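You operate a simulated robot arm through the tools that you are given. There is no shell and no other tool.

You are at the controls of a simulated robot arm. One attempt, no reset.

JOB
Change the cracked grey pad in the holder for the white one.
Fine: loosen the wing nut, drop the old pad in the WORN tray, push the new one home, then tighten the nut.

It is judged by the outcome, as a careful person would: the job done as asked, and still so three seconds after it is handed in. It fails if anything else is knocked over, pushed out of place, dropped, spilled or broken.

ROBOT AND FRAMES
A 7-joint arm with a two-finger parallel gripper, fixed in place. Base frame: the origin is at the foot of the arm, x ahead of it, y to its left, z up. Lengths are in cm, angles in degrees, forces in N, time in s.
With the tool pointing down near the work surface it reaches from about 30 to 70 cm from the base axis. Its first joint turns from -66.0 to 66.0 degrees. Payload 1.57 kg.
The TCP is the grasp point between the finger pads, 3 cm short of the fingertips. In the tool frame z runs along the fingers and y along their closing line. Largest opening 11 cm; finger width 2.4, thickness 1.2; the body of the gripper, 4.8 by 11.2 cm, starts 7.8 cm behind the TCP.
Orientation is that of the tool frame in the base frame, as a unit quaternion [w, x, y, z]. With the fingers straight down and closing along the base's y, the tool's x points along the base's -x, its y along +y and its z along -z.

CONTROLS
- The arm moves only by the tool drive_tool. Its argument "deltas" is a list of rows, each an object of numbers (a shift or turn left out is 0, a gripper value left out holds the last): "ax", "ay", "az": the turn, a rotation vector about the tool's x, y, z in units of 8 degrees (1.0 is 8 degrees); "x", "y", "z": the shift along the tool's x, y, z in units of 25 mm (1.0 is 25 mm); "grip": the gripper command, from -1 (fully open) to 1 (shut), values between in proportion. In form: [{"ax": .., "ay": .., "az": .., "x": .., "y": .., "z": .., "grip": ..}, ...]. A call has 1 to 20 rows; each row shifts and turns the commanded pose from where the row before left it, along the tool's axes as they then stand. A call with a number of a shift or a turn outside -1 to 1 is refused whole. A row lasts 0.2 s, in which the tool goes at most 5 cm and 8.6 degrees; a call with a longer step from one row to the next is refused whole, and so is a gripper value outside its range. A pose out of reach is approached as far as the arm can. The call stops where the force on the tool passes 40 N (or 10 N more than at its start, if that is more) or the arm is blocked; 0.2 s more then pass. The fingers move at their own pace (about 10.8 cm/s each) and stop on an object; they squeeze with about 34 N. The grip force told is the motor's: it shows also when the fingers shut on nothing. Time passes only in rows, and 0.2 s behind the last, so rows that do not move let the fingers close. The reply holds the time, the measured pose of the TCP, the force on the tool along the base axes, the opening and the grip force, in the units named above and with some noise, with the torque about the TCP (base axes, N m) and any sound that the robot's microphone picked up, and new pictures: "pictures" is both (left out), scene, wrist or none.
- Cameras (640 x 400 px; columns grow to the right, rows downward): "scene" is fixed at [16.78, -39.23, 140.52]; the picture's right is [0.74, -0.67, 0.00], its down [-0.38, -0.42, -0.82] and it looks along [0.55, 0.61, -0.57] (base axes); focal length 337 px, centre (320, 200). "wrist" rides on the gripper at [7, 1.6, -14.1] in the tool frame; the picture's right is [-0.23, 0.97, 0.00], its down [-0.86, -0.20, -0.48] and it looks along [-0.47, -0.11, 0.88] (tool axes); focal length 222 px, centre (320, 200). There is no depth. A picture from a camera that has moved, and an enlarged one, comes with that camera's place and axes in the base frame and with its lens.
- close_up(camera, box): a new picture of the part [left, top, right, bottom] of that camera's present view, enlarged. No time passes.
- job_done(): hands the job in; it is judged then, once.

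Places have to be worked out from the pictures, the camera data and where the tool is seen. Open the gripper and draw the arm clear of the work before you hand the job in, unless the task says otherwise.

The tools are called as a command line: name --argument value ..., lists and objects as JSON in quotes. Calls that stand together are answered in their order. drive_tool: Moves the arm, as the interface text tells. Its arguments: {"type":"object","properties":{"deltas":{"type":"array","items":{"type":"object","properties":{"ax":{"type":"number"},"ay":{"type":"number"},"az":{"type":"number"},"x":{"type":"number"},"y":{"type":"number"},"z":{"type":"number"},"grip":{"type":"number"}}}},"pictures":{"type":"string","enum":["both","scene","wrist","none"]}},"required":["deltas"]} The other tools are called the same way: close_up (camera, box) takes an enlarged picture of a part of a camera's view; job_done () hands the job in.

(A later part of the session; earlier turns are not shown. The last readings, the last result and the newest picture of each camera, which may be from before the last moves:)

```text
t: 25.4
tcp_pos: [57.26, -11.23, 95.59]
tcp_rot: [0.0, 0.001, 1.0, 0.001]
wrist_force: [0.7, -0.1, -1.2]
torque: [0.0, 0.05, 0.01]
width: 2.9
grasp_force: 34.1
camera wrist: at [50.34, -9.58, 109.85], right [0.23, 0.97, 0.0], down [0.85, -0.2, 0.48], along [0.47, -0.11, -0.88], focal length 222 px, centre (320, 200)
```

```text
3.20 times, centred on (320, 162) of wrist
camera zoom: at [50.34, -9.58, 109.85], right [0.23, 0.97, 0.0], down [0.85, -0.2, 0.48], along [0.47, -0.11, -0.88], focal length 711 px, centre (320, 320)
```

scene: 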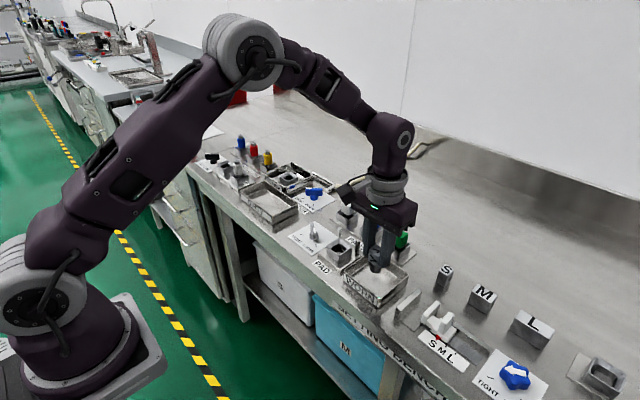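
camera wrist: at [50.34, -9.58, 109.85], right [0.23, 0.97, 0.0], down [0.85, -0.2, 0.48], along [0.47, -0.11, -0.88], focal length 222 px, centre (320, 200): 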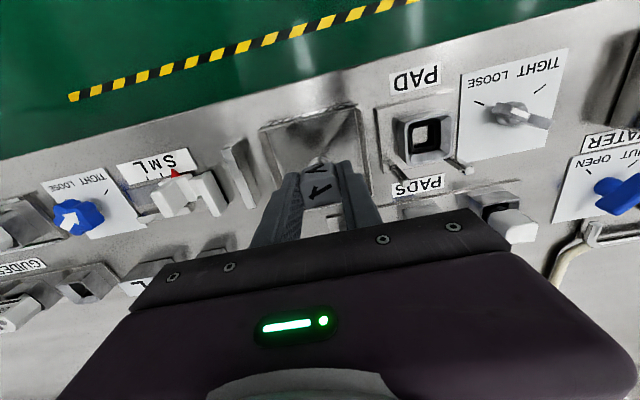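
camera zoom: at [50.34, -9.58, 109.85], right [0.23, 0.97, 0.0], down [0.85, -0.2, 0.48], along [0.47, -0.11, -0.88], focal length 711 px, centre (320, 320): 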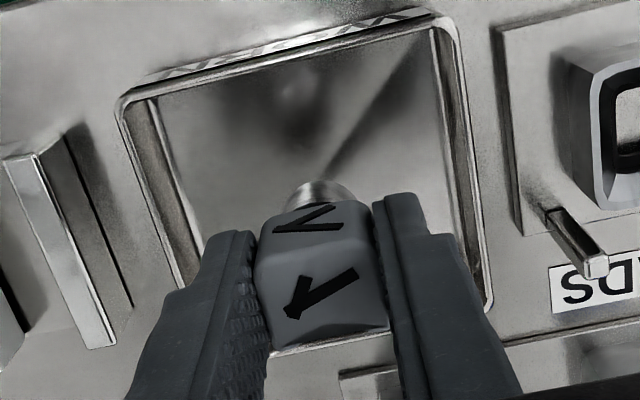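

The pad hangs over the middle of the WORN tray, stem bottom ~4.7 cm below the TCP. I lower gently toward the tray floor (floor est. z≈86.7).

drive_tool --deltas '[{"z": 0.5}, {"z": 0.4}, {"z": 0.3}, {"z": 0.15}, {"z": 0}]' --pictures "wrist"

close_up --camera "scene" --box '[328, 225, 424, 285]'

```text
t: 26.6
tcp_pos: [57.32, -11.4, 92.35]
tcp_rot: [0.001, 0.001, 1.0, 0.001]
wrist_force: [-1.8, -0.5, 5.1]
torque: [-0.01, 0.08, 0.02]
width: 2.92
grasp_force: 33.4
camera wrist: at [50.38, -9.65, 106.53], right [0.23, 0.97, 0.0], down [0.85, -0.2, 0.48], along [0.47, -0.11, -0.88], focal length 222 px, centre (320, 200)
```

wrist: 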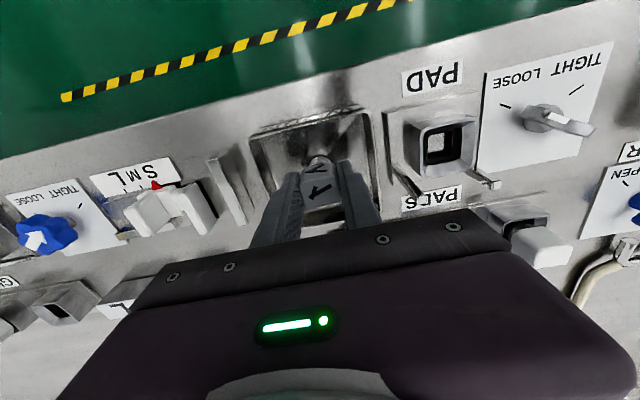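

```text
6.67 times, centred on (376, 255) of scene
camera zoom: at [16.77, -39.23, 140.52], right [0.74, -0.67, 0.0], down [-0.38, -0.42, -0.82], along [0.55, 0.61, -0.57], focal length 2245 px, centre (-53, -167)
```

zoom: 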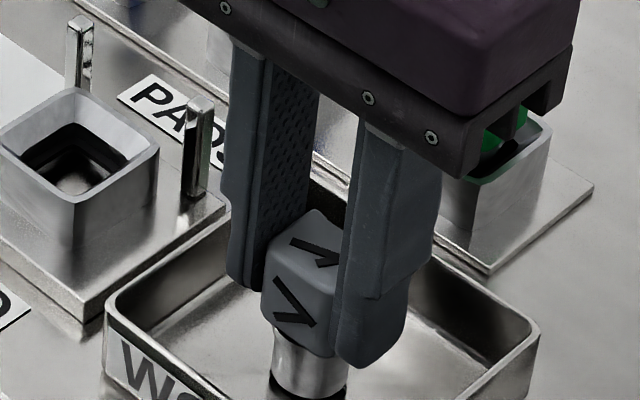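

Light contact (5 N up): the stem stands on the tray floor. I open the fingers modestly and rise straight up.

drive_tool --deltas '[{"grip": 0.2}, {"grip": 0.2}, {"z": -0.2}, {"z": -0.5}, {"z": -0.8}, {"z": -0.9}, {"z": -0.9}, {"z": -0.8}]' --pictures "both"

close_up --camera "scene" --box '[328, 225, 424, 285]'

close_up --camera "wrist" --box '[220, 80, 500, 255]'

```text
t: 28.4
tcp_pos: [57.35, -11.52, 102.49]
tcp_rot: [0.0, 0.001, 1.0, 0.0]
wrist_force: [-0.2, 0.2, -0.3]
torque: [0.0, 0.0, -0.01]
width: 4.4
grasp_force: 0.1
camera wrist: at [50.33, -9.73, 116.71], right [0.23, 0.97, 0.0], down [0.85, -0.2, 0.48], along [0.47, -0.11, -0.88], focal length 222 px, centre (320, 200)
```

scene: 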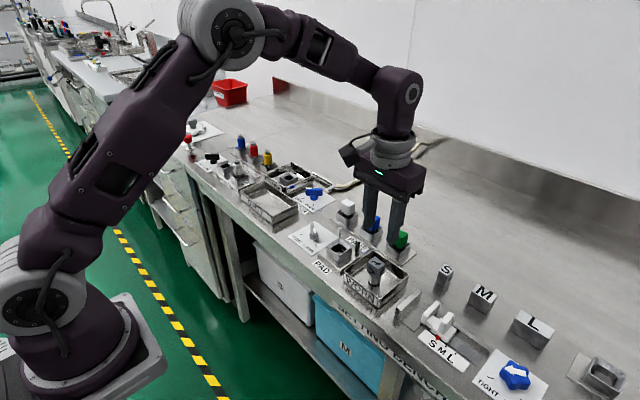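
wrist: 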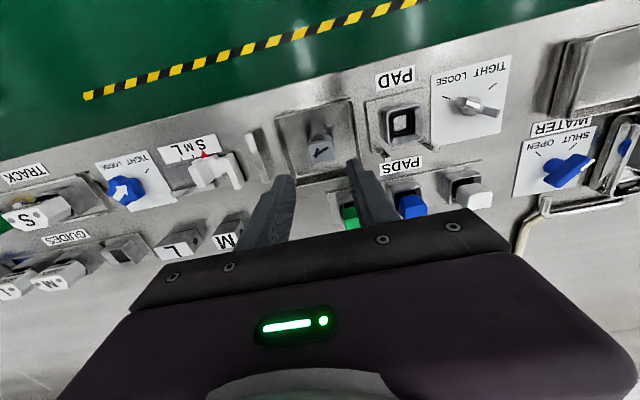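

```text
6.67 times, centred on (376, 255) of scene
camera zoom: at [16.78, -39.23, 140.52], right [0.74, -0.67, 0.0], down [-0.38, -0.42, -0.82], along [0.55, 0.61, -0.57], focal length 2245 px, centre (-53, -167)
```

zoom: 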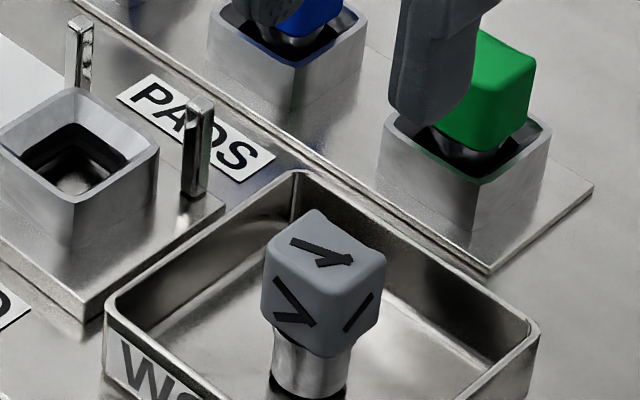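

```text
2.29 times, centred on (360, 168) of wrist
camera zoom: at [50.33, -9.73, 116.71], right [0.23, 0.97, 0.0], down [0.85, -0.2, 0.48], along [0.47, -0.11, -0.88], focal length 508 px, centre (229, 274)
```

zoom: 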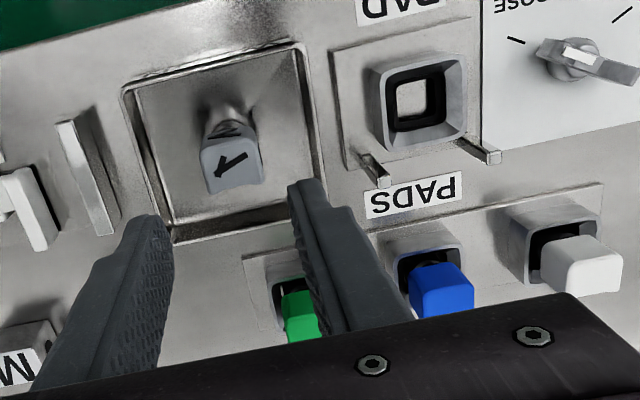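

The old pad stands in the WORN tray. Next I move above the white pad at about (67.5,6.5) and look.

drive_tool --deltas '[{"x": -0.5, "y": 0.9}, {"x": -0.5, "y": 0.9}, {"x": -0.5, "y": 0.9}, {"x": -0.5, "y": 0.9}, {"x": -0.5, "y": 0.9}, {"x": -0.5, "y": 0.9}, {"x": -0.5, "y": 0.9}, {"x": -0.5, "y": 0.9, "grip": 0}, {"x": 0}]' --pictures "both"

close_up --camera "wrist" --box '[280, 110, 360, 160]'

close_up --camera "wrist" --box '[200, 40, 400, 165]'

close_up --camera "scene" --box '[320, 195, 400, 245]'

```text
t: 30.4
tcp_pos: [67.25, 6.67, 102.25]
tcp_rot: [-0.001, 0.001, 1.0, -0.001]
wrist_force: [0.6, 0.4, -0.4]
torque: [0.02, -0.01, 0.04]
width: 5.49
grasp_force: 0.0
camera wrist: at [60.36, 8.42, 116.67], right [0.23, 0.97, 0.0], down [0.86, -0.2, 0.48], along [0.47, -0.11, -0.88], focal length 222 px, centre (320, 200)
```

scene: 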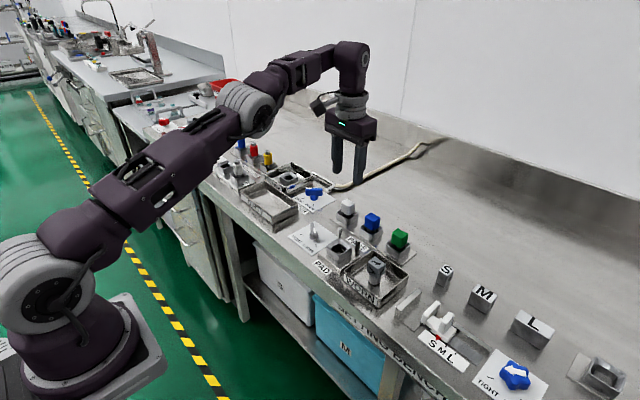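
wrist: 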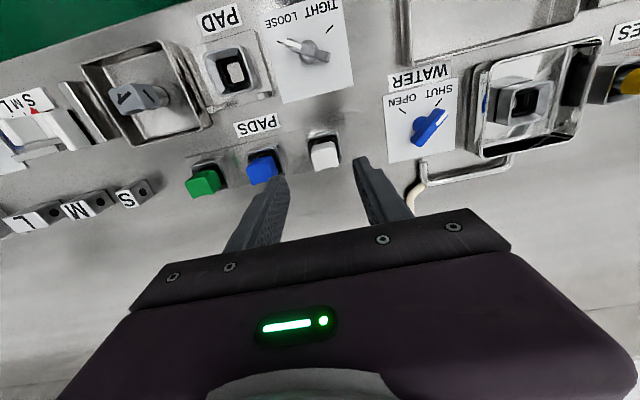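

```text
8.00 times, centred on (320, 135) of wrist
camera zoom: at [60.36, 8.42, 116.67], right [0.23, 0.97, 0.0], down [0.86, -0.2, 0.48], along [0.47, -0.11, -0.88], focal length 1777 px, centre (320, 720)
```

zoom: 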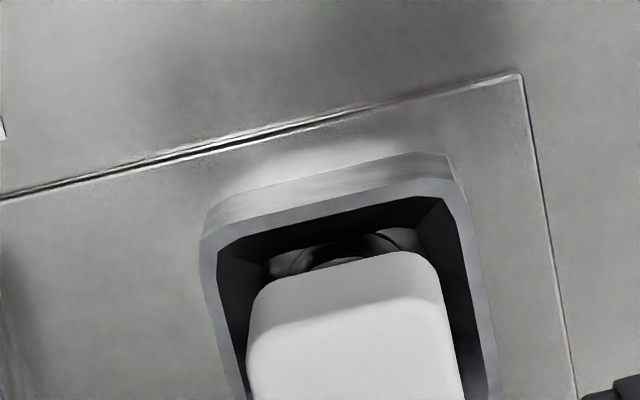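

```text
3.20 times, centred on (300, 102) of wrist
camera zoom: at [60.36, 8.42, 116.67], right [0.23, 0.97, 0.0], down [0.86, -0.2, 0.48], along [0.47, -0.11, -0.88], focal length 711 px, centre (384, 512)
```

zoom: 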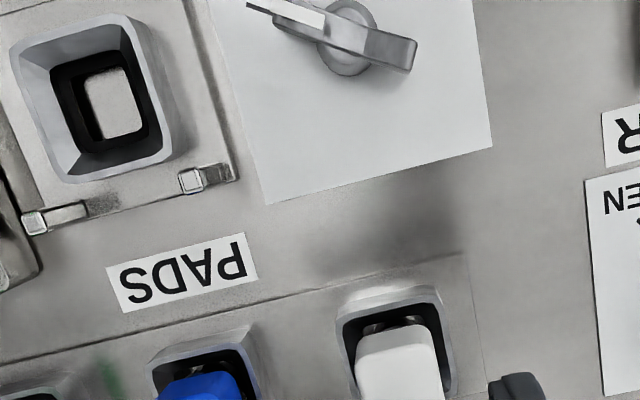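

```text
8.00 times, centred on (360, 220) of scene
camera zoom: at [16.78, -39.23, 140.52], right [0.74, -0.67, 0.0], down [-0.38, -0.42, -0.82], along [0.55, 0.61, -0.57], focal length 2694 px, centre (0, 40)
```

zoom: 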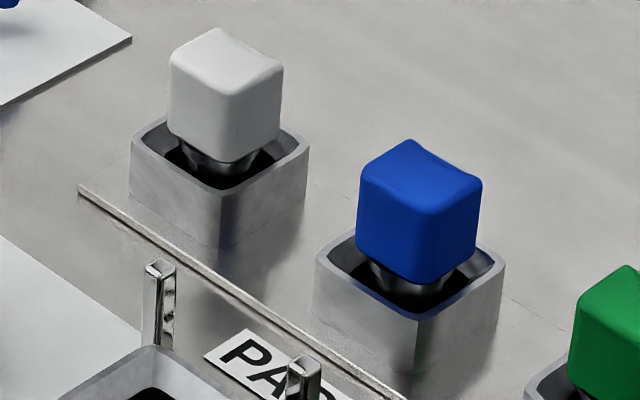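

I take one more close-up centred on the white pad itself.

close_up --camera "wrist" --box '[285, 125, 365, 175]'

close_up --camera "scene" --box '[330, 193, 370, 218]'

close_up --camera "wrist" --box '[195, 30, 275, 80]'

```text
8.00 times, centred on (325, 150) of wrist
camera zoom: at [60.36, 8.42, 116.67], right [0.23, 0.97, 0.0], down [0.86, -0.2, 0.48], along [0.47, -0.11, -0.88], focal length 1777 px, centre (280, 600)
```

zoom: 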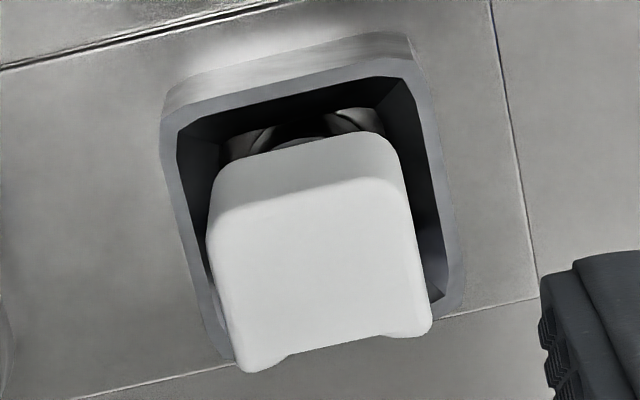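

```text
16.00 times, centred on (350, 206) of scene
camera zoom: at [16.78, -39.23, 140.52], right [0.74, -0.67, 0.0], down [-0.38, -0.42, -0.82], along [0.55, 0.61, -0.57], focal length 5388 px, centre (-160, 112)
```

zoom: 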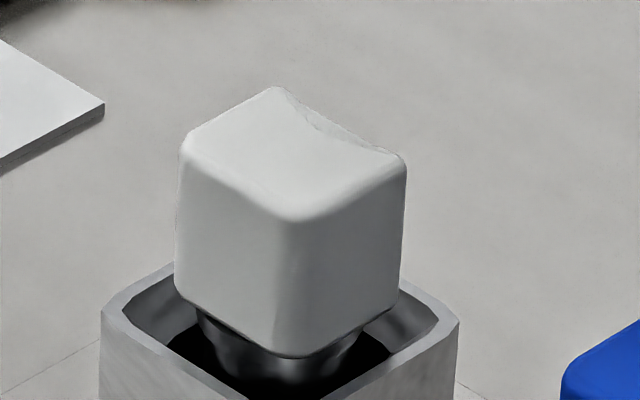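

```text
8.00 times, centred on (235, 55) of wrist
camera zoom: at [60.36, 8.42, 116.67], right [0.23, 0.97, 0.0], down [0.86, -0.2, 0.48], along [0.47, -0.11, -0.88], focal length 1777 px, centre (1000, 1360)
```

zoom: 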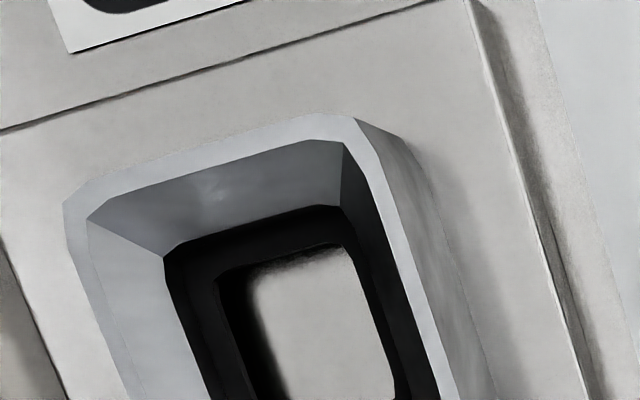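

White pad triangulates to about (68.35,7.1), top z≈91.9 (0.6 lower than the holder's). I shift over it and go down part way to verify.

drive_tool --deltas '[{"x": -0.44, "y": 0.17}, {"z": 0.8}, {"z": 0.9}, {"z": 0.7}, {"z": 0}]' --pictures "both"

close_up --camera "wrist" --box '[220, 100, 420, 225]'

close_up --camera "scene" --box '[310, 180, 390, 230]'

```text
t: 31.6
tcp_pos: [67.36, 6.7, 96.4]
tcp_rot: [0.0, 0.001, 1.0, 0.0]
wrist_force: [0.2, 0.5, -0.1]
torque: [0.01, -0.04, 0.0]
width: 5.48
grasp_force: 0.1
out of reach, approached as far as the arm can: row 1
camera wrist: at [60.25, 8.55, 110.61], right [0.23, 0.97, 0.0], down [0.85, -0.2, 0.48], along [0.47, -0.11, -0.88], focal length 222 px, centre (320, 200)
```

scene: 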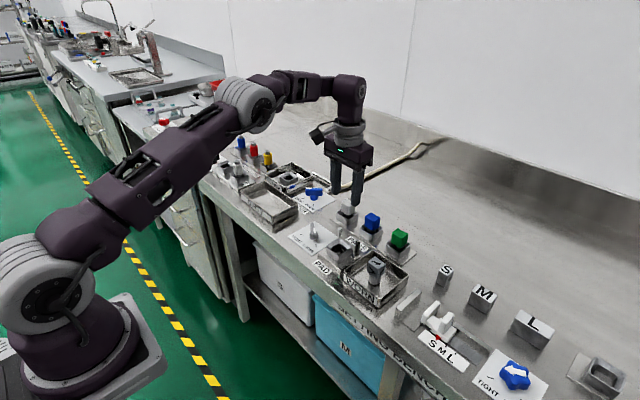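
wrist: 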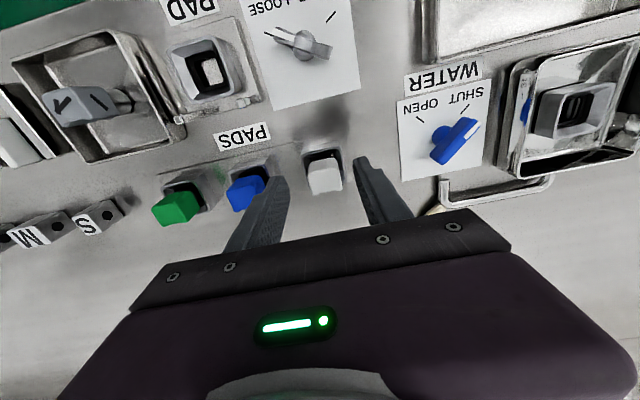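

```text
3.20 times, centred on (320, 162) of wrist
camera zoom: at [60.25, 8.55, 110.61], right [0.23, 0.97, 0.0], down [0.85, -0.2, 0.48], along [0.47, -0.11, -0.88], focal length 711 px, centre (320, 320)
```

zoom: 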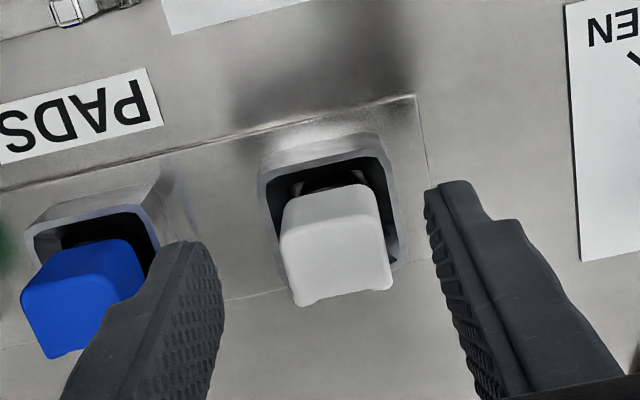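

```text
8.00 times, centred on (350, 205) of scene
camera zoom: at [16.78, -39.23, 140.52], right [0.74, -0.67, 0.0], down [-0.38, -0.42, -0.82], along [0.55, 0.61, -0.57], focal length 2694 px, centre (80, 160)
```

zoom: 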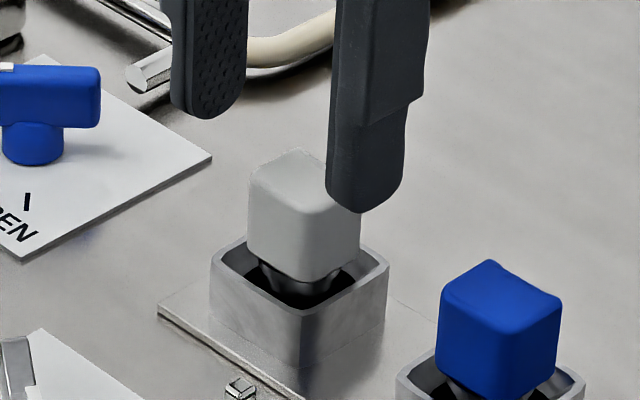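

The shift was not reachable at z≈102; at z≈96 the pad again computes to (68.3,7.15), so I'm ~0.95 short in x and 0.45 in y. I retry the shift at this lower height.

drive_tool --deltas '[{"y": 0.18}, {"x": -0.18}, {"x": -0.18}, {"x": 0}]' --pictures "wrist"

close_up --camera "wrist" --box '[220, 100, 420, 225]'

```text
t: 32.6
tcp_pos: [68.11, 7.16, 96.53]
tcp_rot: [0.0, 0.001, 1.0, 0.0]
wrist_force: [1.0, 0.1, -1.5]
torque: [0.0, 0.03, -0.01]
width: 5.5
grasp_force: 0.0
camera wrist: at [61.12, 8.99, 110.71], right [0.23, 0.97, 0.0], down [0.85, -0.2, 0.48], along [0.47, -0.11, -0.88], focal length 222 px, centre (320, 200)
```

wrist: 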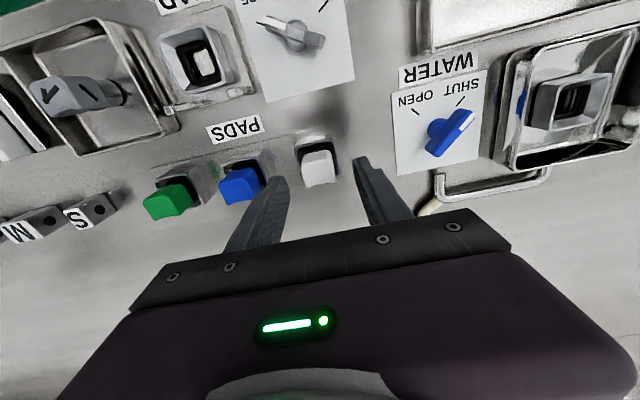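

```text
3.20 times, centred on (320, 162) of wrist
camera zoom: at [61.12, 8.99, 110.71], right [0.23, 0.97, 0.0], down [0.85, -0.2, 0.48], along [0.47, -0.11, -0.88], focal length 711 px, centre (320, 320)
```

zoom: 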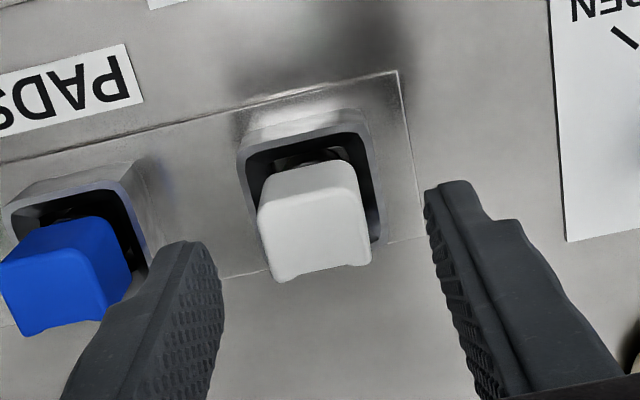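

Now over the pad (TCP (68.1,7.16) vs pad (68.4,7.16)). I nudge 2.5 mm further out and descend to z≈92.3.

drive_tool --deltas '[{"x": -0.1, "z": 0.3}, {"z": 0.5}, {"z": 0.5}, {"z": 0.38}, {"z": 0}]' --pictures "both"

close_up --camera "wrist" --box '[220, 110, 420, 235]'

close_up --camera "scene" --box '[310, 180, 390, 230]'

```text
t: 33.8
tcp_pos: [68.46, 7.22, 92.36]
tcp_rot: [0.0, 0.001, 1.0, 0.001]
wrist_force: [-0.8, 0.1, 0.7]
torque: [0.04, 0.0, -0.01]
width: 5.53
grasp_force: 0.1
camera wrist: at [61.44, 8.92, 106.55], right [0.23, 0.97, 0.0], down [0.85, -0.2, 0.48], along [0.47, -0.11, -0.88], focal length 222 px, centre (320, 200)
```

scene: 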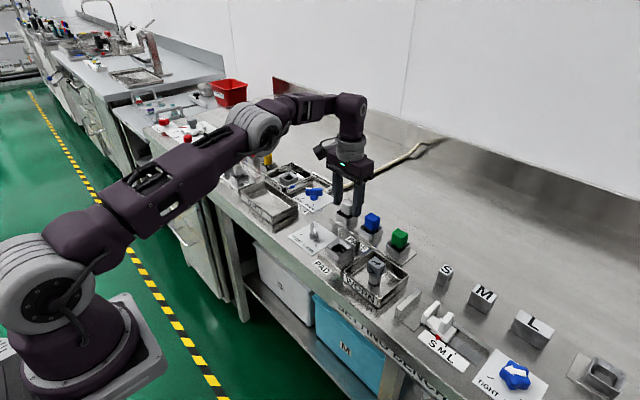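
wrist: 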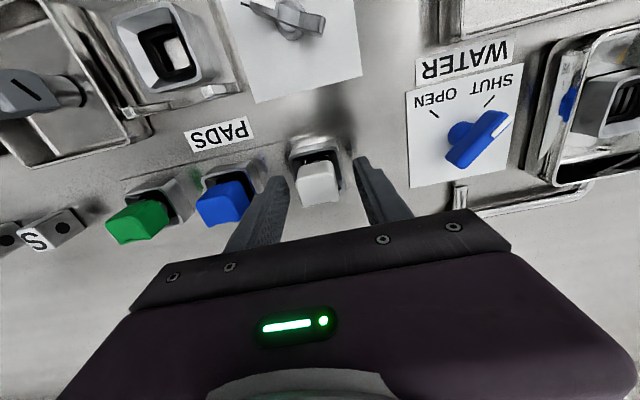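

```text
3.20 times, centred on (320, 172) of wrist
camera zoom: at [61.44, 8.92, 106.55], right [0.23, 0.97, 0.0], down [0.85, -0.2, 0.48], along [0.47, -0.11, -0.88], focal length 711 px, centre (320, 288)
```

zoom: 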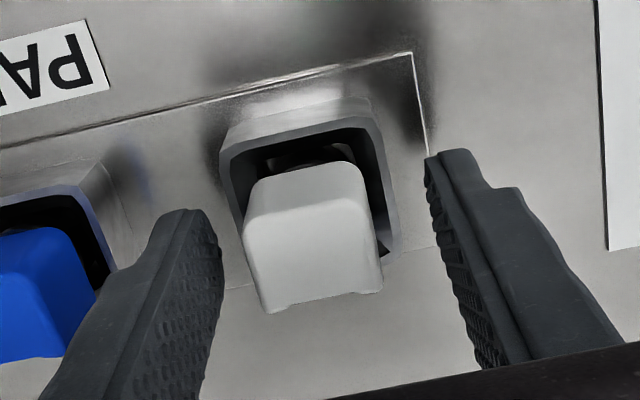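

```text
8.00 times, centred on (350, 205) of scene
camera zoom: at [16.78, -39.23, 140.52], right [0.74, -0.67, 0.0], down [-0.38, -0.42, -0.82], along [0.55, 0.61, -0.57], focal length 2694 px, centre (80, 160)
```

zoom: 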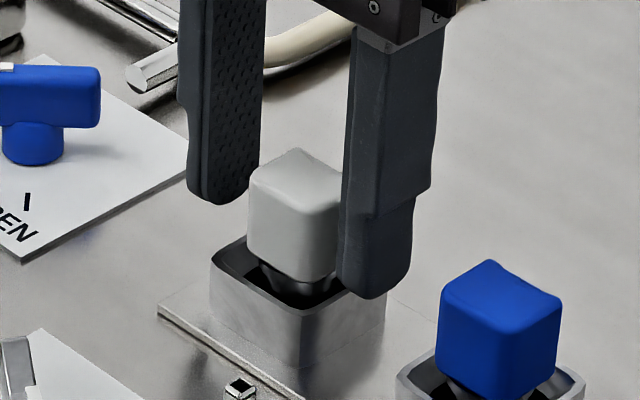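

The fingers straddle the white pad in the same relation as with the old one. I close on it.

drive_tool --deltas '[{"grip": 1}, {"grip": 1}, {"grip": 1}, {"grip": 1}]' --pictures "none"

```text
t: 34.8
tcp_pos: [68.43, 7.2, 92.23]
tcp_rot: [0.0, 0.001, 1.0, 0.0]
wrist_force: [-0.6, -3.6, 0.3]
torque: [-0.14, -0.01, -0.02]
width: 2.89
grasp_force: 34.4
```

Gripped (width 2.89, only −3.6 N side load). I lift it slowly, staying within reach.

drive_tool --deltas '[{"y": -0.01}, {"z": -0.1}, {"z": -0.2}, {"z": -0.3}, {"z": -0.4}, {"z": -0.5}, {"z": -0.4}, {"z": 0}]' --pictures "both"

close_up --camera "scene" --box '[310, 175, 390, 225]'

close_up --camera "wrist" --box '[220, 110, 420, 235]'

```text
t: 36.6
tcp_pos: [68.36, 6.99, 97.19]
tcp_rot: [0.0, 0.001, 1.0, 0.0]
wrist_force: [-0.4, -0.3, 0.1]
torque: [-0.03, -0.03, -0.02]
width: 2.91
grasp_force: 34.1
camera wrist: at [61.35, 8.81, 111.39], right [0.23, 0.97, 0.0], down [0.85, -0.2, 0.48], along [0.47, -0.11, -0.88], focal length 222 px, centre (320, 200)
```

scene: 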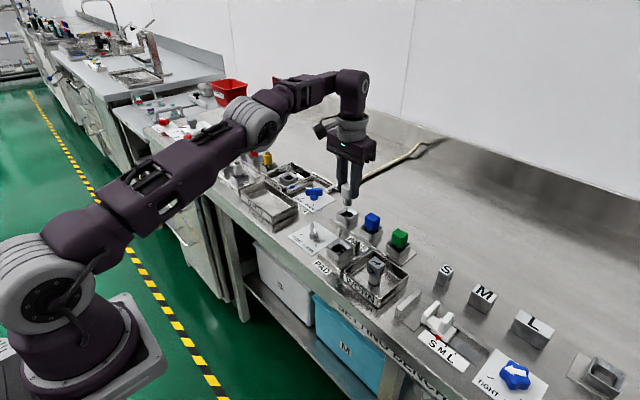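
wrist: 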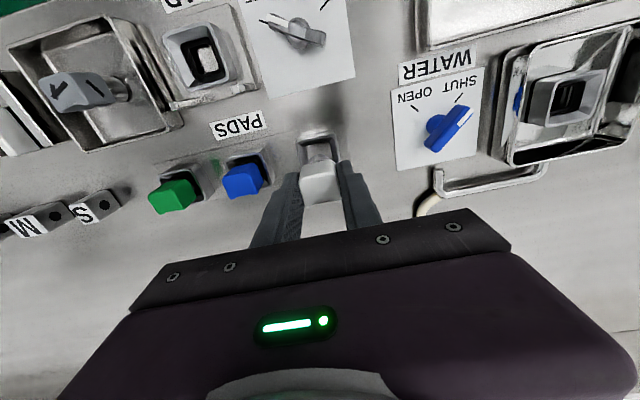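

```text
8.00 times, centred on (350, 200) of scene
camera zoom: at [16.78, -39.23, 140.52], right [0.74, -0.67, 0.0], down [-0.38, -0.42, -0.82], along [0.55, 0.61, -0.57], focal length 2694 px, centre (80, 200)
```

zoom: 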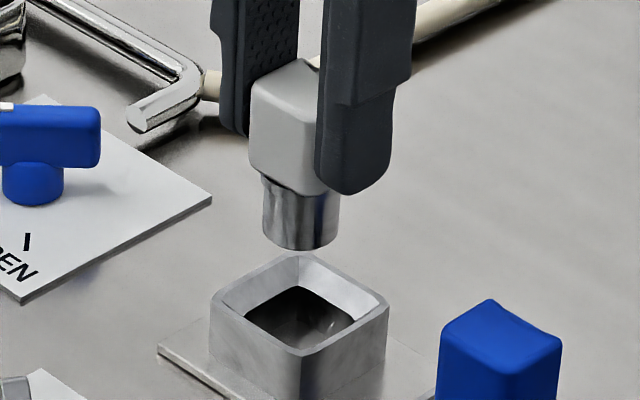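

```text
3.20 times, centred on (320, 172) of wrist
camera zoom: at [61.35, 8.81, 111.39], right [0.23, 0.97, 0.0], down [0.85, -0.2, 0.48], along [0.47, -0.11, -0.88], focal length 711 px, centre (320, 288)
```

zoom: 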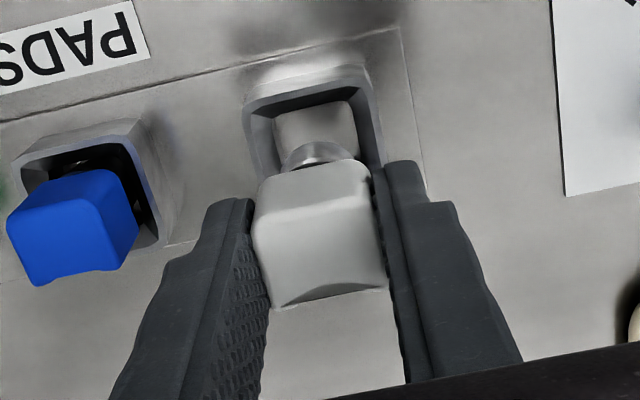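

The white pad is out cleanly with a round stem visible. I raise a bit and carry it over the empty holder pocket at (57.3,-0.86).

drive_tool --deltas '[{"x": 0.4, "z": -0.5}, {"x": 0.6, "z": -0.6}, {"x": 0.6, "z": -0.5}, {"x": 0.7, "y": -0.7}, {"x": 0.7, "y": -0.8}, {"x": 0.7, "y": -0.8}, {"x": 0.7, "y": -0.82}, {"x": 0}]' --pictures "both"

close_up --camera "scene" --box '[304, 195, 384, 245]'

close_up --camera "wrist" --box '[260, 100, 380, 175]'

```text
t: 38.4
tcp_pos: [57.31, -0.69, 100.79]
tcp_rot: [0.0, 0.001, 1.0, 0.0]
wrist_force: [0.0, -1.5, -1.7]
torque: [-0.02, 0.0, -0.02]
width: 2.88
grasp_force: 33.8
camera wrist: at [50.37, 1.04, 115.13], right [0.23, 0.97, 0.0], down [0.85, -0.2, 0.48], along [0.47, -0.11, -0.88], focal length 222 px, centre (320, 200)
```

scene: 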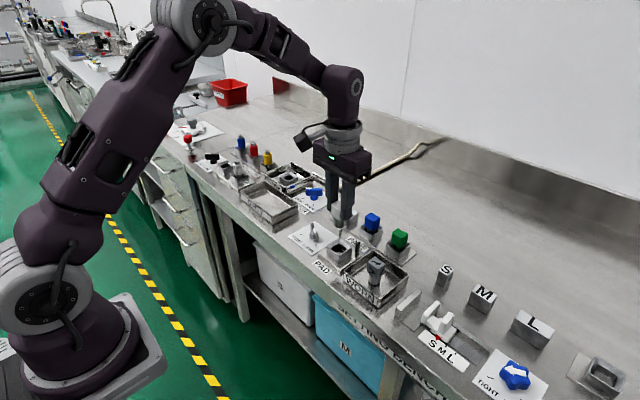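
wrist: 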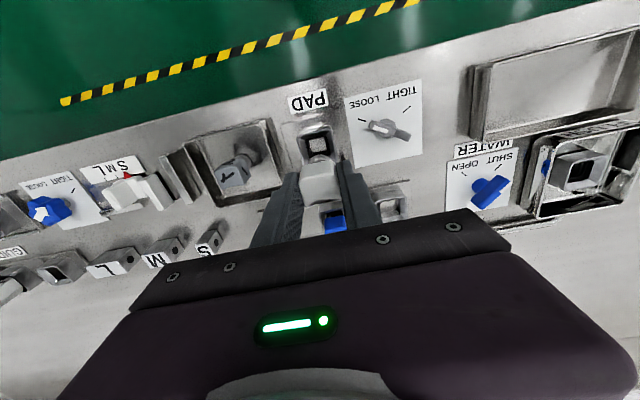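

```text
8.00 times, centred on (344, 220) of scene
camera zoom: at [16.78, -39.23, 140.52], right [0.74, -0.67, 0.0], down [-0.38, -0.42, -0.82], along [0.55, 0.61, -0.57], focal length 2694 px, centre (128, 40)
```

zoom: 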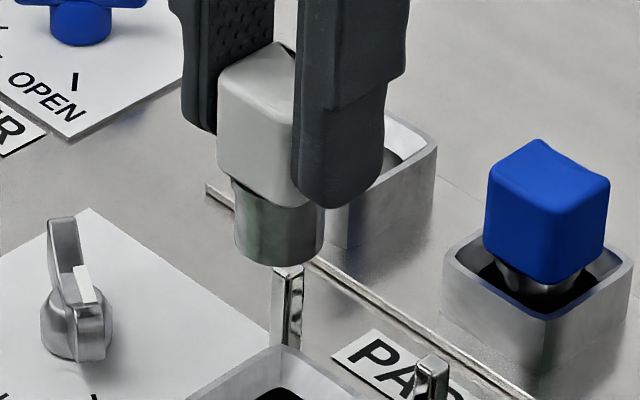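

```text
5.33 times, centred on (320, 138) of wrist
camera zoom: at [50.37, 1.04, 115.13], right [0.23, 0.97, 0.0], down [0.85, -0.2, 0.48], along [0.47, -0.11, -0.88], focal length 1185 px, centre (320, 533)
```

zoom: 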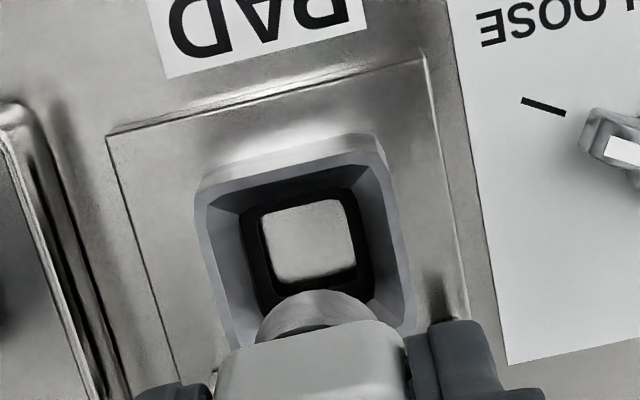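

I take close-ups to compare the pad/stem position with the pocket below it.

close_up --camera "wrist" --box '[280, 130, 360, 210]'

close_up --camera "wrist" --box '[285, 115, 355, 175]'

close_up --camera "scene" --box '[316, 210, 372, 265]'

```text
5.00 times, centred on (320, 170) of wrist
camera zoom: at [50.37, 1.04, 115.13], right [0.23, 0.97, 0.0], down [0.85, -0.2, 0.48], along [0.47, -0.11, -0.88], focal length 1111 px, centre (320, 350)
```

zoom: 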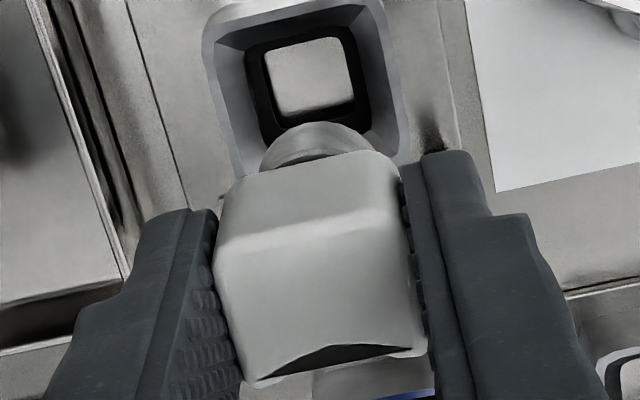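

```text
6.67 times, centred on (320, 145) of wrist
camera zoom: at [50.37, 1.04, 115.13], right [0.23, 0.97, 0.0], down [0.85, -0.2, 0.48], along [0.47, -0.11, -0.88], focal length 1481 px, centre (320, 567)
```

zoom: 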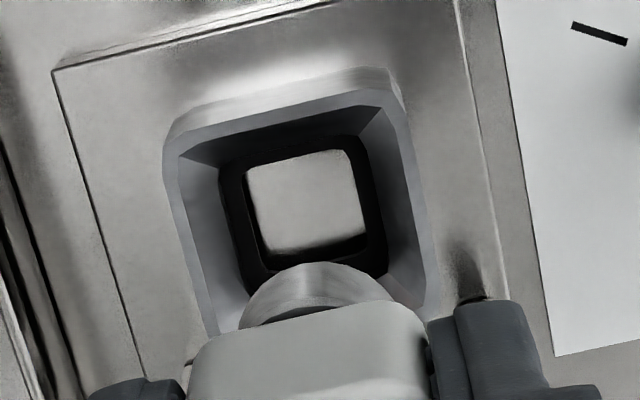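

```text
7.27 times, centred on (344, 238) of scene
camera zoom: at [16.78, -39.23, 140.52], right [0.74, -0.67, 0.0], down [-0.38, -0.42, -0.82], along [0.55, 0.61, -0.57], focal length 2449 px, centre (146, -73)
```

zoom: 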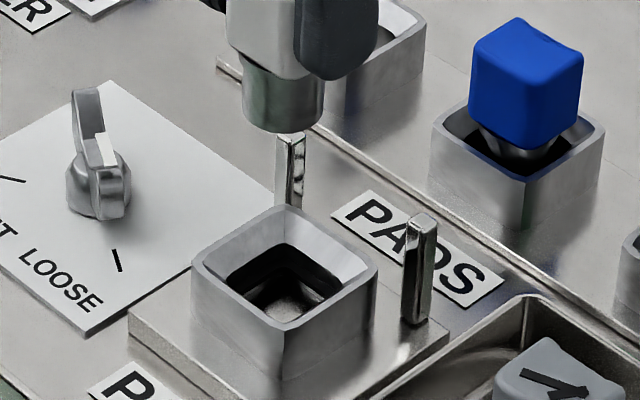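

From both views the stem bottom is at z≈95.3, about 0.1 short in x and 0.2–0.3 too far in +y of the pocket centre. I correct by (+0.1,−0.2) and descend to just above the rim.

drive_tool --deltas '[{"x": -0.03, "y": -0.08}, {"z": 0.6}, {"z": 0.6}, {"z": 0.5}, {"z": 0.4}, {"z": 0}]' --pictures "both"

close_up --camera "scene" --box '[316, 215, 380, 255]'

close_up --camera "wrist" --box '[285, 125, 355, 175]'

```text
t: 39.8
tcp_pos: [57.54, -0.87, 95.66]
tcp_rot: [0.0, 0.001, 1.0, 0.0]
wrist_force: [0.3, -0.2, -0.2]
torque: [-0.01, 0.01, 0.04]
width: 2.88
grasp_force: 33.3
camera wrist: at [50.48, 0.96, 110.0], right [0.23, 0.97, 0.0], down [0.85, -0.2, 0.48], along [0.47, -0.11, -0.88], focal length 222 px, centre (320, 200)
```

scene: 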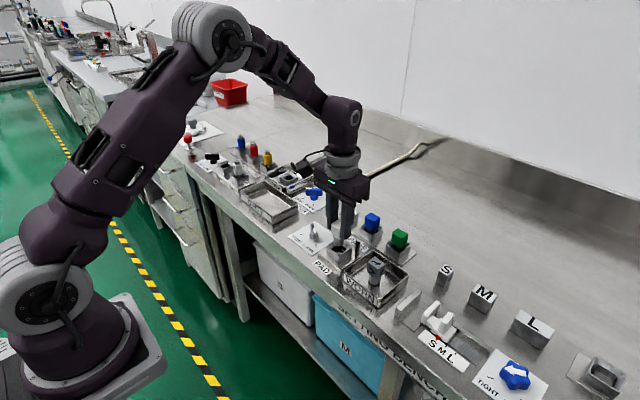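
wrist: 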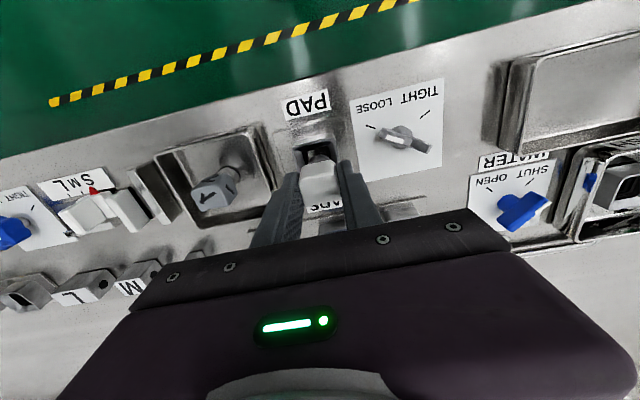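

```text
10.00 times, centred on (348, 235) of scene
camera zoom: at [16.78, -39.23, 140.52], right [0.74, -0.67, 0.0], down [-0.38, -0.42, -0.82], along [0.55, 0.61, -0.57], focal length 3367 px, centre (40, -150)
```

zoom: 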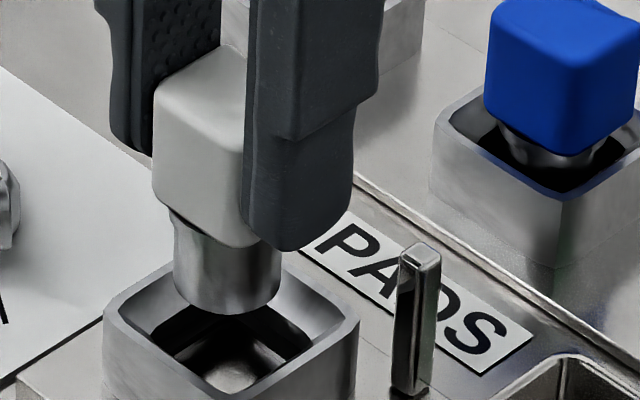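

```text
8.00 times, centred on (320, 150) of wrist
camera zoom: at [50.48, 0.96, 110.0], right [0.23, 0.97, 0.0], down [0.85, -0.2, 0.48], along [0.47, -0.11, -0.88], focal length 1777 px, centre (320, 600)
```

zoom: 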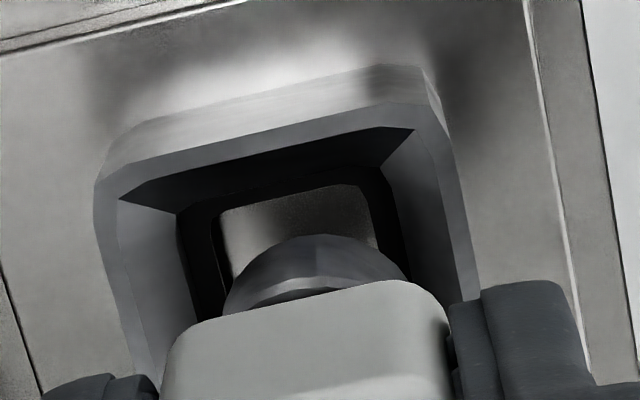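

The stem is aligned within ~2 mm, slightly to +y. I shift −1.5 mm in y and lower into the funnel in small steps.

drive_tool --deltas '[{"y": -0.06}, {"z": 0.15}, {"z": 0.15}, {"z": 0.15}, {"z": 0.15}, {"z": 0.1}, {"z": 0}]' --pictures "wrist"

close_up --camera "scene" --box '[316, 215, 380, 255]'

close_up --camera "wrist" --box '[285, 125, 355, 175]'

```text
t: 41.4
tcp_pos: [57.44, -0.84, 94.05]
tcp_rot: [0.0, 0.0, 1.0, 0.0]
wrist_force: [-0.2, -0.8, 0.1]
torque: [-0.01, -0.01, 0.0]
width: 2.9
grasp_force: 34.1
camera wrist: at [50.49, 0.8, 108.24], right [0.23, 0.97, 0.0], down [0.85, -0.2, 0.48], along [0.47, -0.11, -0.88], focal length 222 px, centre (320, 200)
```

wrist: 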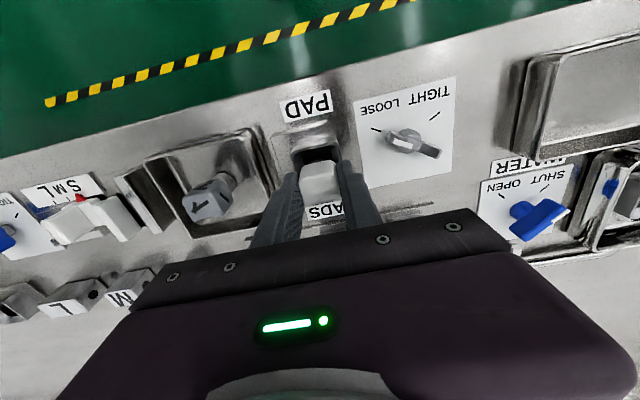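

```text
10.00 times, centred on (348, 235) of scene
camera zoom: at [16.78, -39.23, 140.52], right [0.74, -0.67, 0.0], down [-0.38, -0.42, -0.82], along [0.55, 0.61, -0.57], focal length 3367 px, centre (40, -150)
```

zoom: 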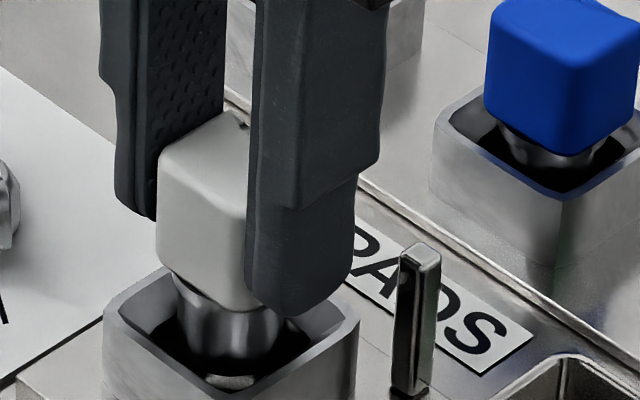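

```text
8.00 times, centred on (320, 150) of wrist
camera zoom: at [50.49, 0.8, 108.24], right [0.23, 0.97, 0.0], down [0.85, -0.2, 0.48], along [0.47, -0.11, -0.88], focal length 1777 px, centre (320, 600)
```

zoom: 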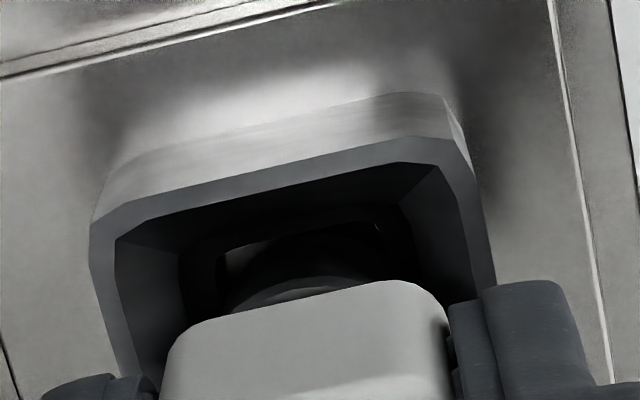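

No contact yet at z≈94.05, alignment looks centred. I continue down in small steps.

drive_tool --deltas '[{"z": 0.1}, {"z": 0.1}, {"z": 0.08}, {"z": 0.06}, {"z": 0}]' --pictures "wrist"

close_up --camera "scene" --box '[316, 215, 380, 255]'

```text
t: 42.6
tcp_pos: [57.37, -0.88, 93.2]
tcp_rot: [-0.001, 0.001, 1.0, 0.0]
wrist_force: [0.0, -0.4, -1.1]
torque: [-0.01, -0.01, 0.01]
width: 2.87
grasp_force: 34.2
camera wrist: at [50.49, 0.8, 107.38], right [0.23, 0.97, 0.0], down [0.85, -0.2, 0.48], along [0.47, -0.11, -0.88], focal length 222 px, centre (320, 200)
```

wrist: 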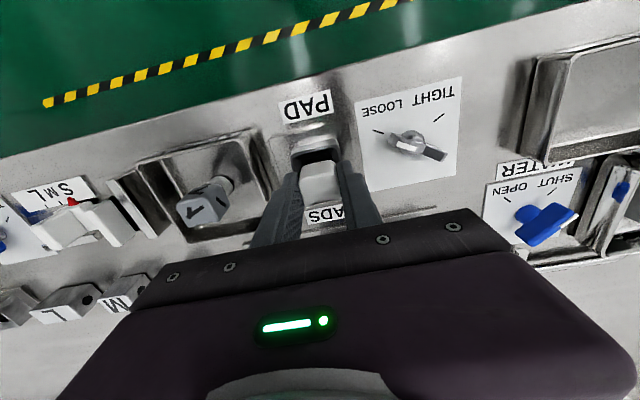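

```text
10.00 times, centred on (348, 235) of scene
camera zoom: at [16.78, -39.23, 140.52], right [0.74, -0.67, 0.0], down [-0.38, -0.42, -0.82], along [0.55, 0.61, -0.57], focal length 3367 px, centre (40, -150)
```

zoom: 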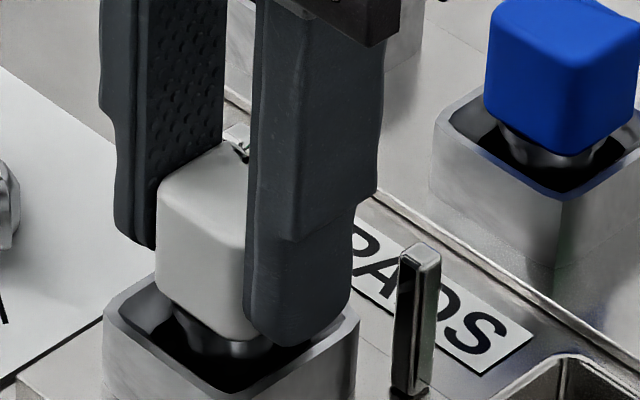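

Still free at z≈93.2. I go on with ~1 mm steps, watching for the seating contact.

drive_tool --deltas '[{"z": 0.04}, {"z": 0.04}, {"z": 0.04}, {"z": 0}]' --pictures "none"

```text
t: 43.6
tcp_pos: [57.5, -0.82, 93.06]
tcp_rot: [0.002, 0.001, 1.0, 0.0]
wrist_force: [-1.7, 0.3, 21.2]
torque: [-0.02, 0.22, -0.03]
width: 2.9
grasp_force: 33.4
```

Contact of 21 N at z≈93.06 — either seated or at a tight last bit. I look before pushing more.

drive_tool --deltas '[{"z": 0}]' --pictures "wrist"

close_up --camera "scene" --box '[316, 215, 380, 255]'

close_up --camera "wrist" --box '[220, 110, 420, 235]'

```text
t: 44.0
tcp_pos: [57.51, -0.85, 92.97]
tcp_rot: [0.002, 0.001, 1.0, 0.0]
wrist_force: [0.0, -0.2, 27.1]
torque: [0.02, 0.07, -0.01]
width: 2.89
grasp_force: 33.7
camera wrist: at [50.48, 0.81, 107.23], right [0.23, 0.97, 0.0], down [0.85, -0.2, 0.48], along [0.47, -0.11, -0.88], focal length 222 px, centre (320, 200)
```

wrist: 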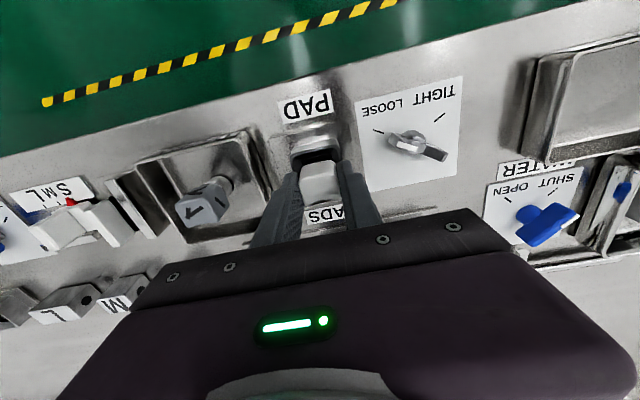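

```text
10.00 times, centred on (348, 235) of scene
camera zoom: at [16.73, -39.23, 140.53], right [0.74, -0.67, 0.0], down [-0.38, -0.42, -0.82], along [0.55, 0.61, -0.57], focal length 3367 px, centre (40, -150)
```

zoom: 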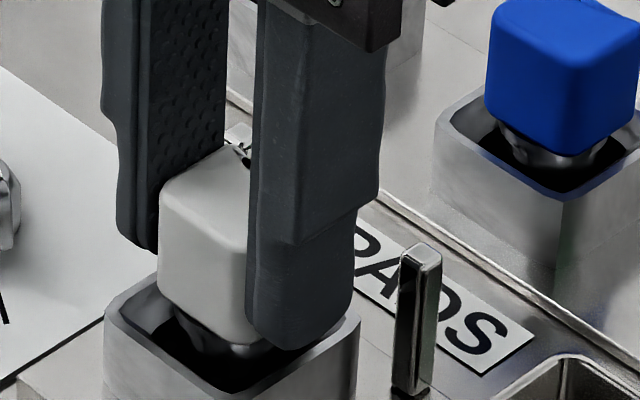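

```text
3.20 times, centred on (320, 172) of wrist
camera zoom: at [50.48, 0.81, 107.23], right [0.23, 0.97, 0.0], down [0.85, -0.2, 0.48], along [0.47, -0.11, -0.88], focal length 711 px, centre (320, 288)
```

zoom: 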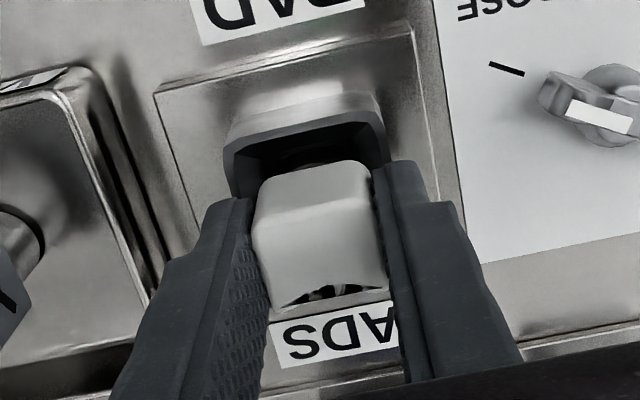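

I repeat exactly the earlier close-up framing used for the seated old pad, for a direct height comparison.

close_up --camera "scene" --box '[320, 225, 368, 255]'

close_up --camera "scene" --box '[304, 210, 384, 260]'

```text
13.33 times, centred on (344, 240) of scene
camera zoom: at [16.73, -39.23, 140.53], right [0.74, -0.67, 0.0], down [-0.38, -0.42, -0.82], along [0.55, 0.61, -0.57], focal length 4490 px, centre (0, -333)
```

zoom: 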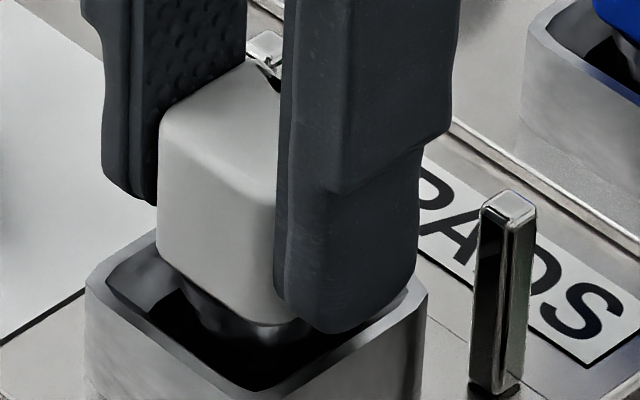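

```text
8.00 times, centred on (344, 235) of scene
camera zoom: at [16.73, -39.23, 140.53], right [0.74, -0.67, 0.0], down [-0.38, -0.42, -0.82], along [0.55, 0.61, -0.57], focal length 2694 px, centre (128, -80)
```

zoom: 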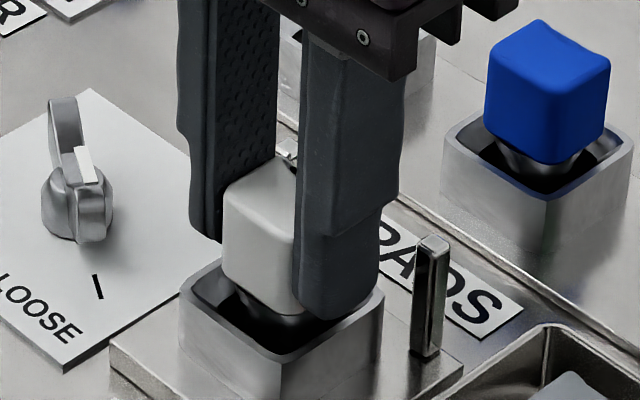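

The white pad sits about 2 mm higher than the old one did, so it isn't home yet. I press further in small steps while still holding it (call stops at ~40 N).

drive_tool --deltas '[{"z": 0.03}, {"z": 0.03}, {"z": 0.03}, {"z": 0}]' --pictures "none"

close_up --camera "scene" --box '[320, 225, 368, 255]'

```text
t: 44.4
tcp_pos: [57.49, -0.88, 92.92]
tcp_rot: [0.001, 0.001, 1.0, 0.0]
wrist_force: [-5.2, -0.2, 8.4]
torque: [-0.02, 0.31, 0.0]
width: 2.91
grasp_force: 33.8
stopped in row 2: the force on the tool passed its limit at 43 N (the readings are from after the stop); the commanded pose is now the measured one
```

```text
13.33 times, centred on (344, 240) of scene
camera zoom: at [16.75, -39.23, 140.52], right [0.74, -0.67, 0.0], down [-0.38, -0.42, -0.82], along [0.55, 0.61, -0.57], focal length 4490 px, centre (0, -333)
```

zoom: 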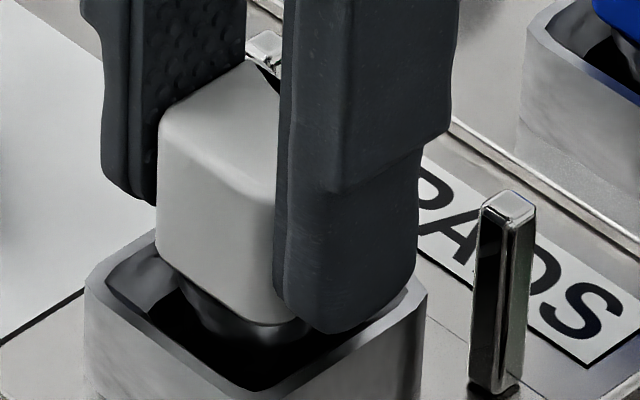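

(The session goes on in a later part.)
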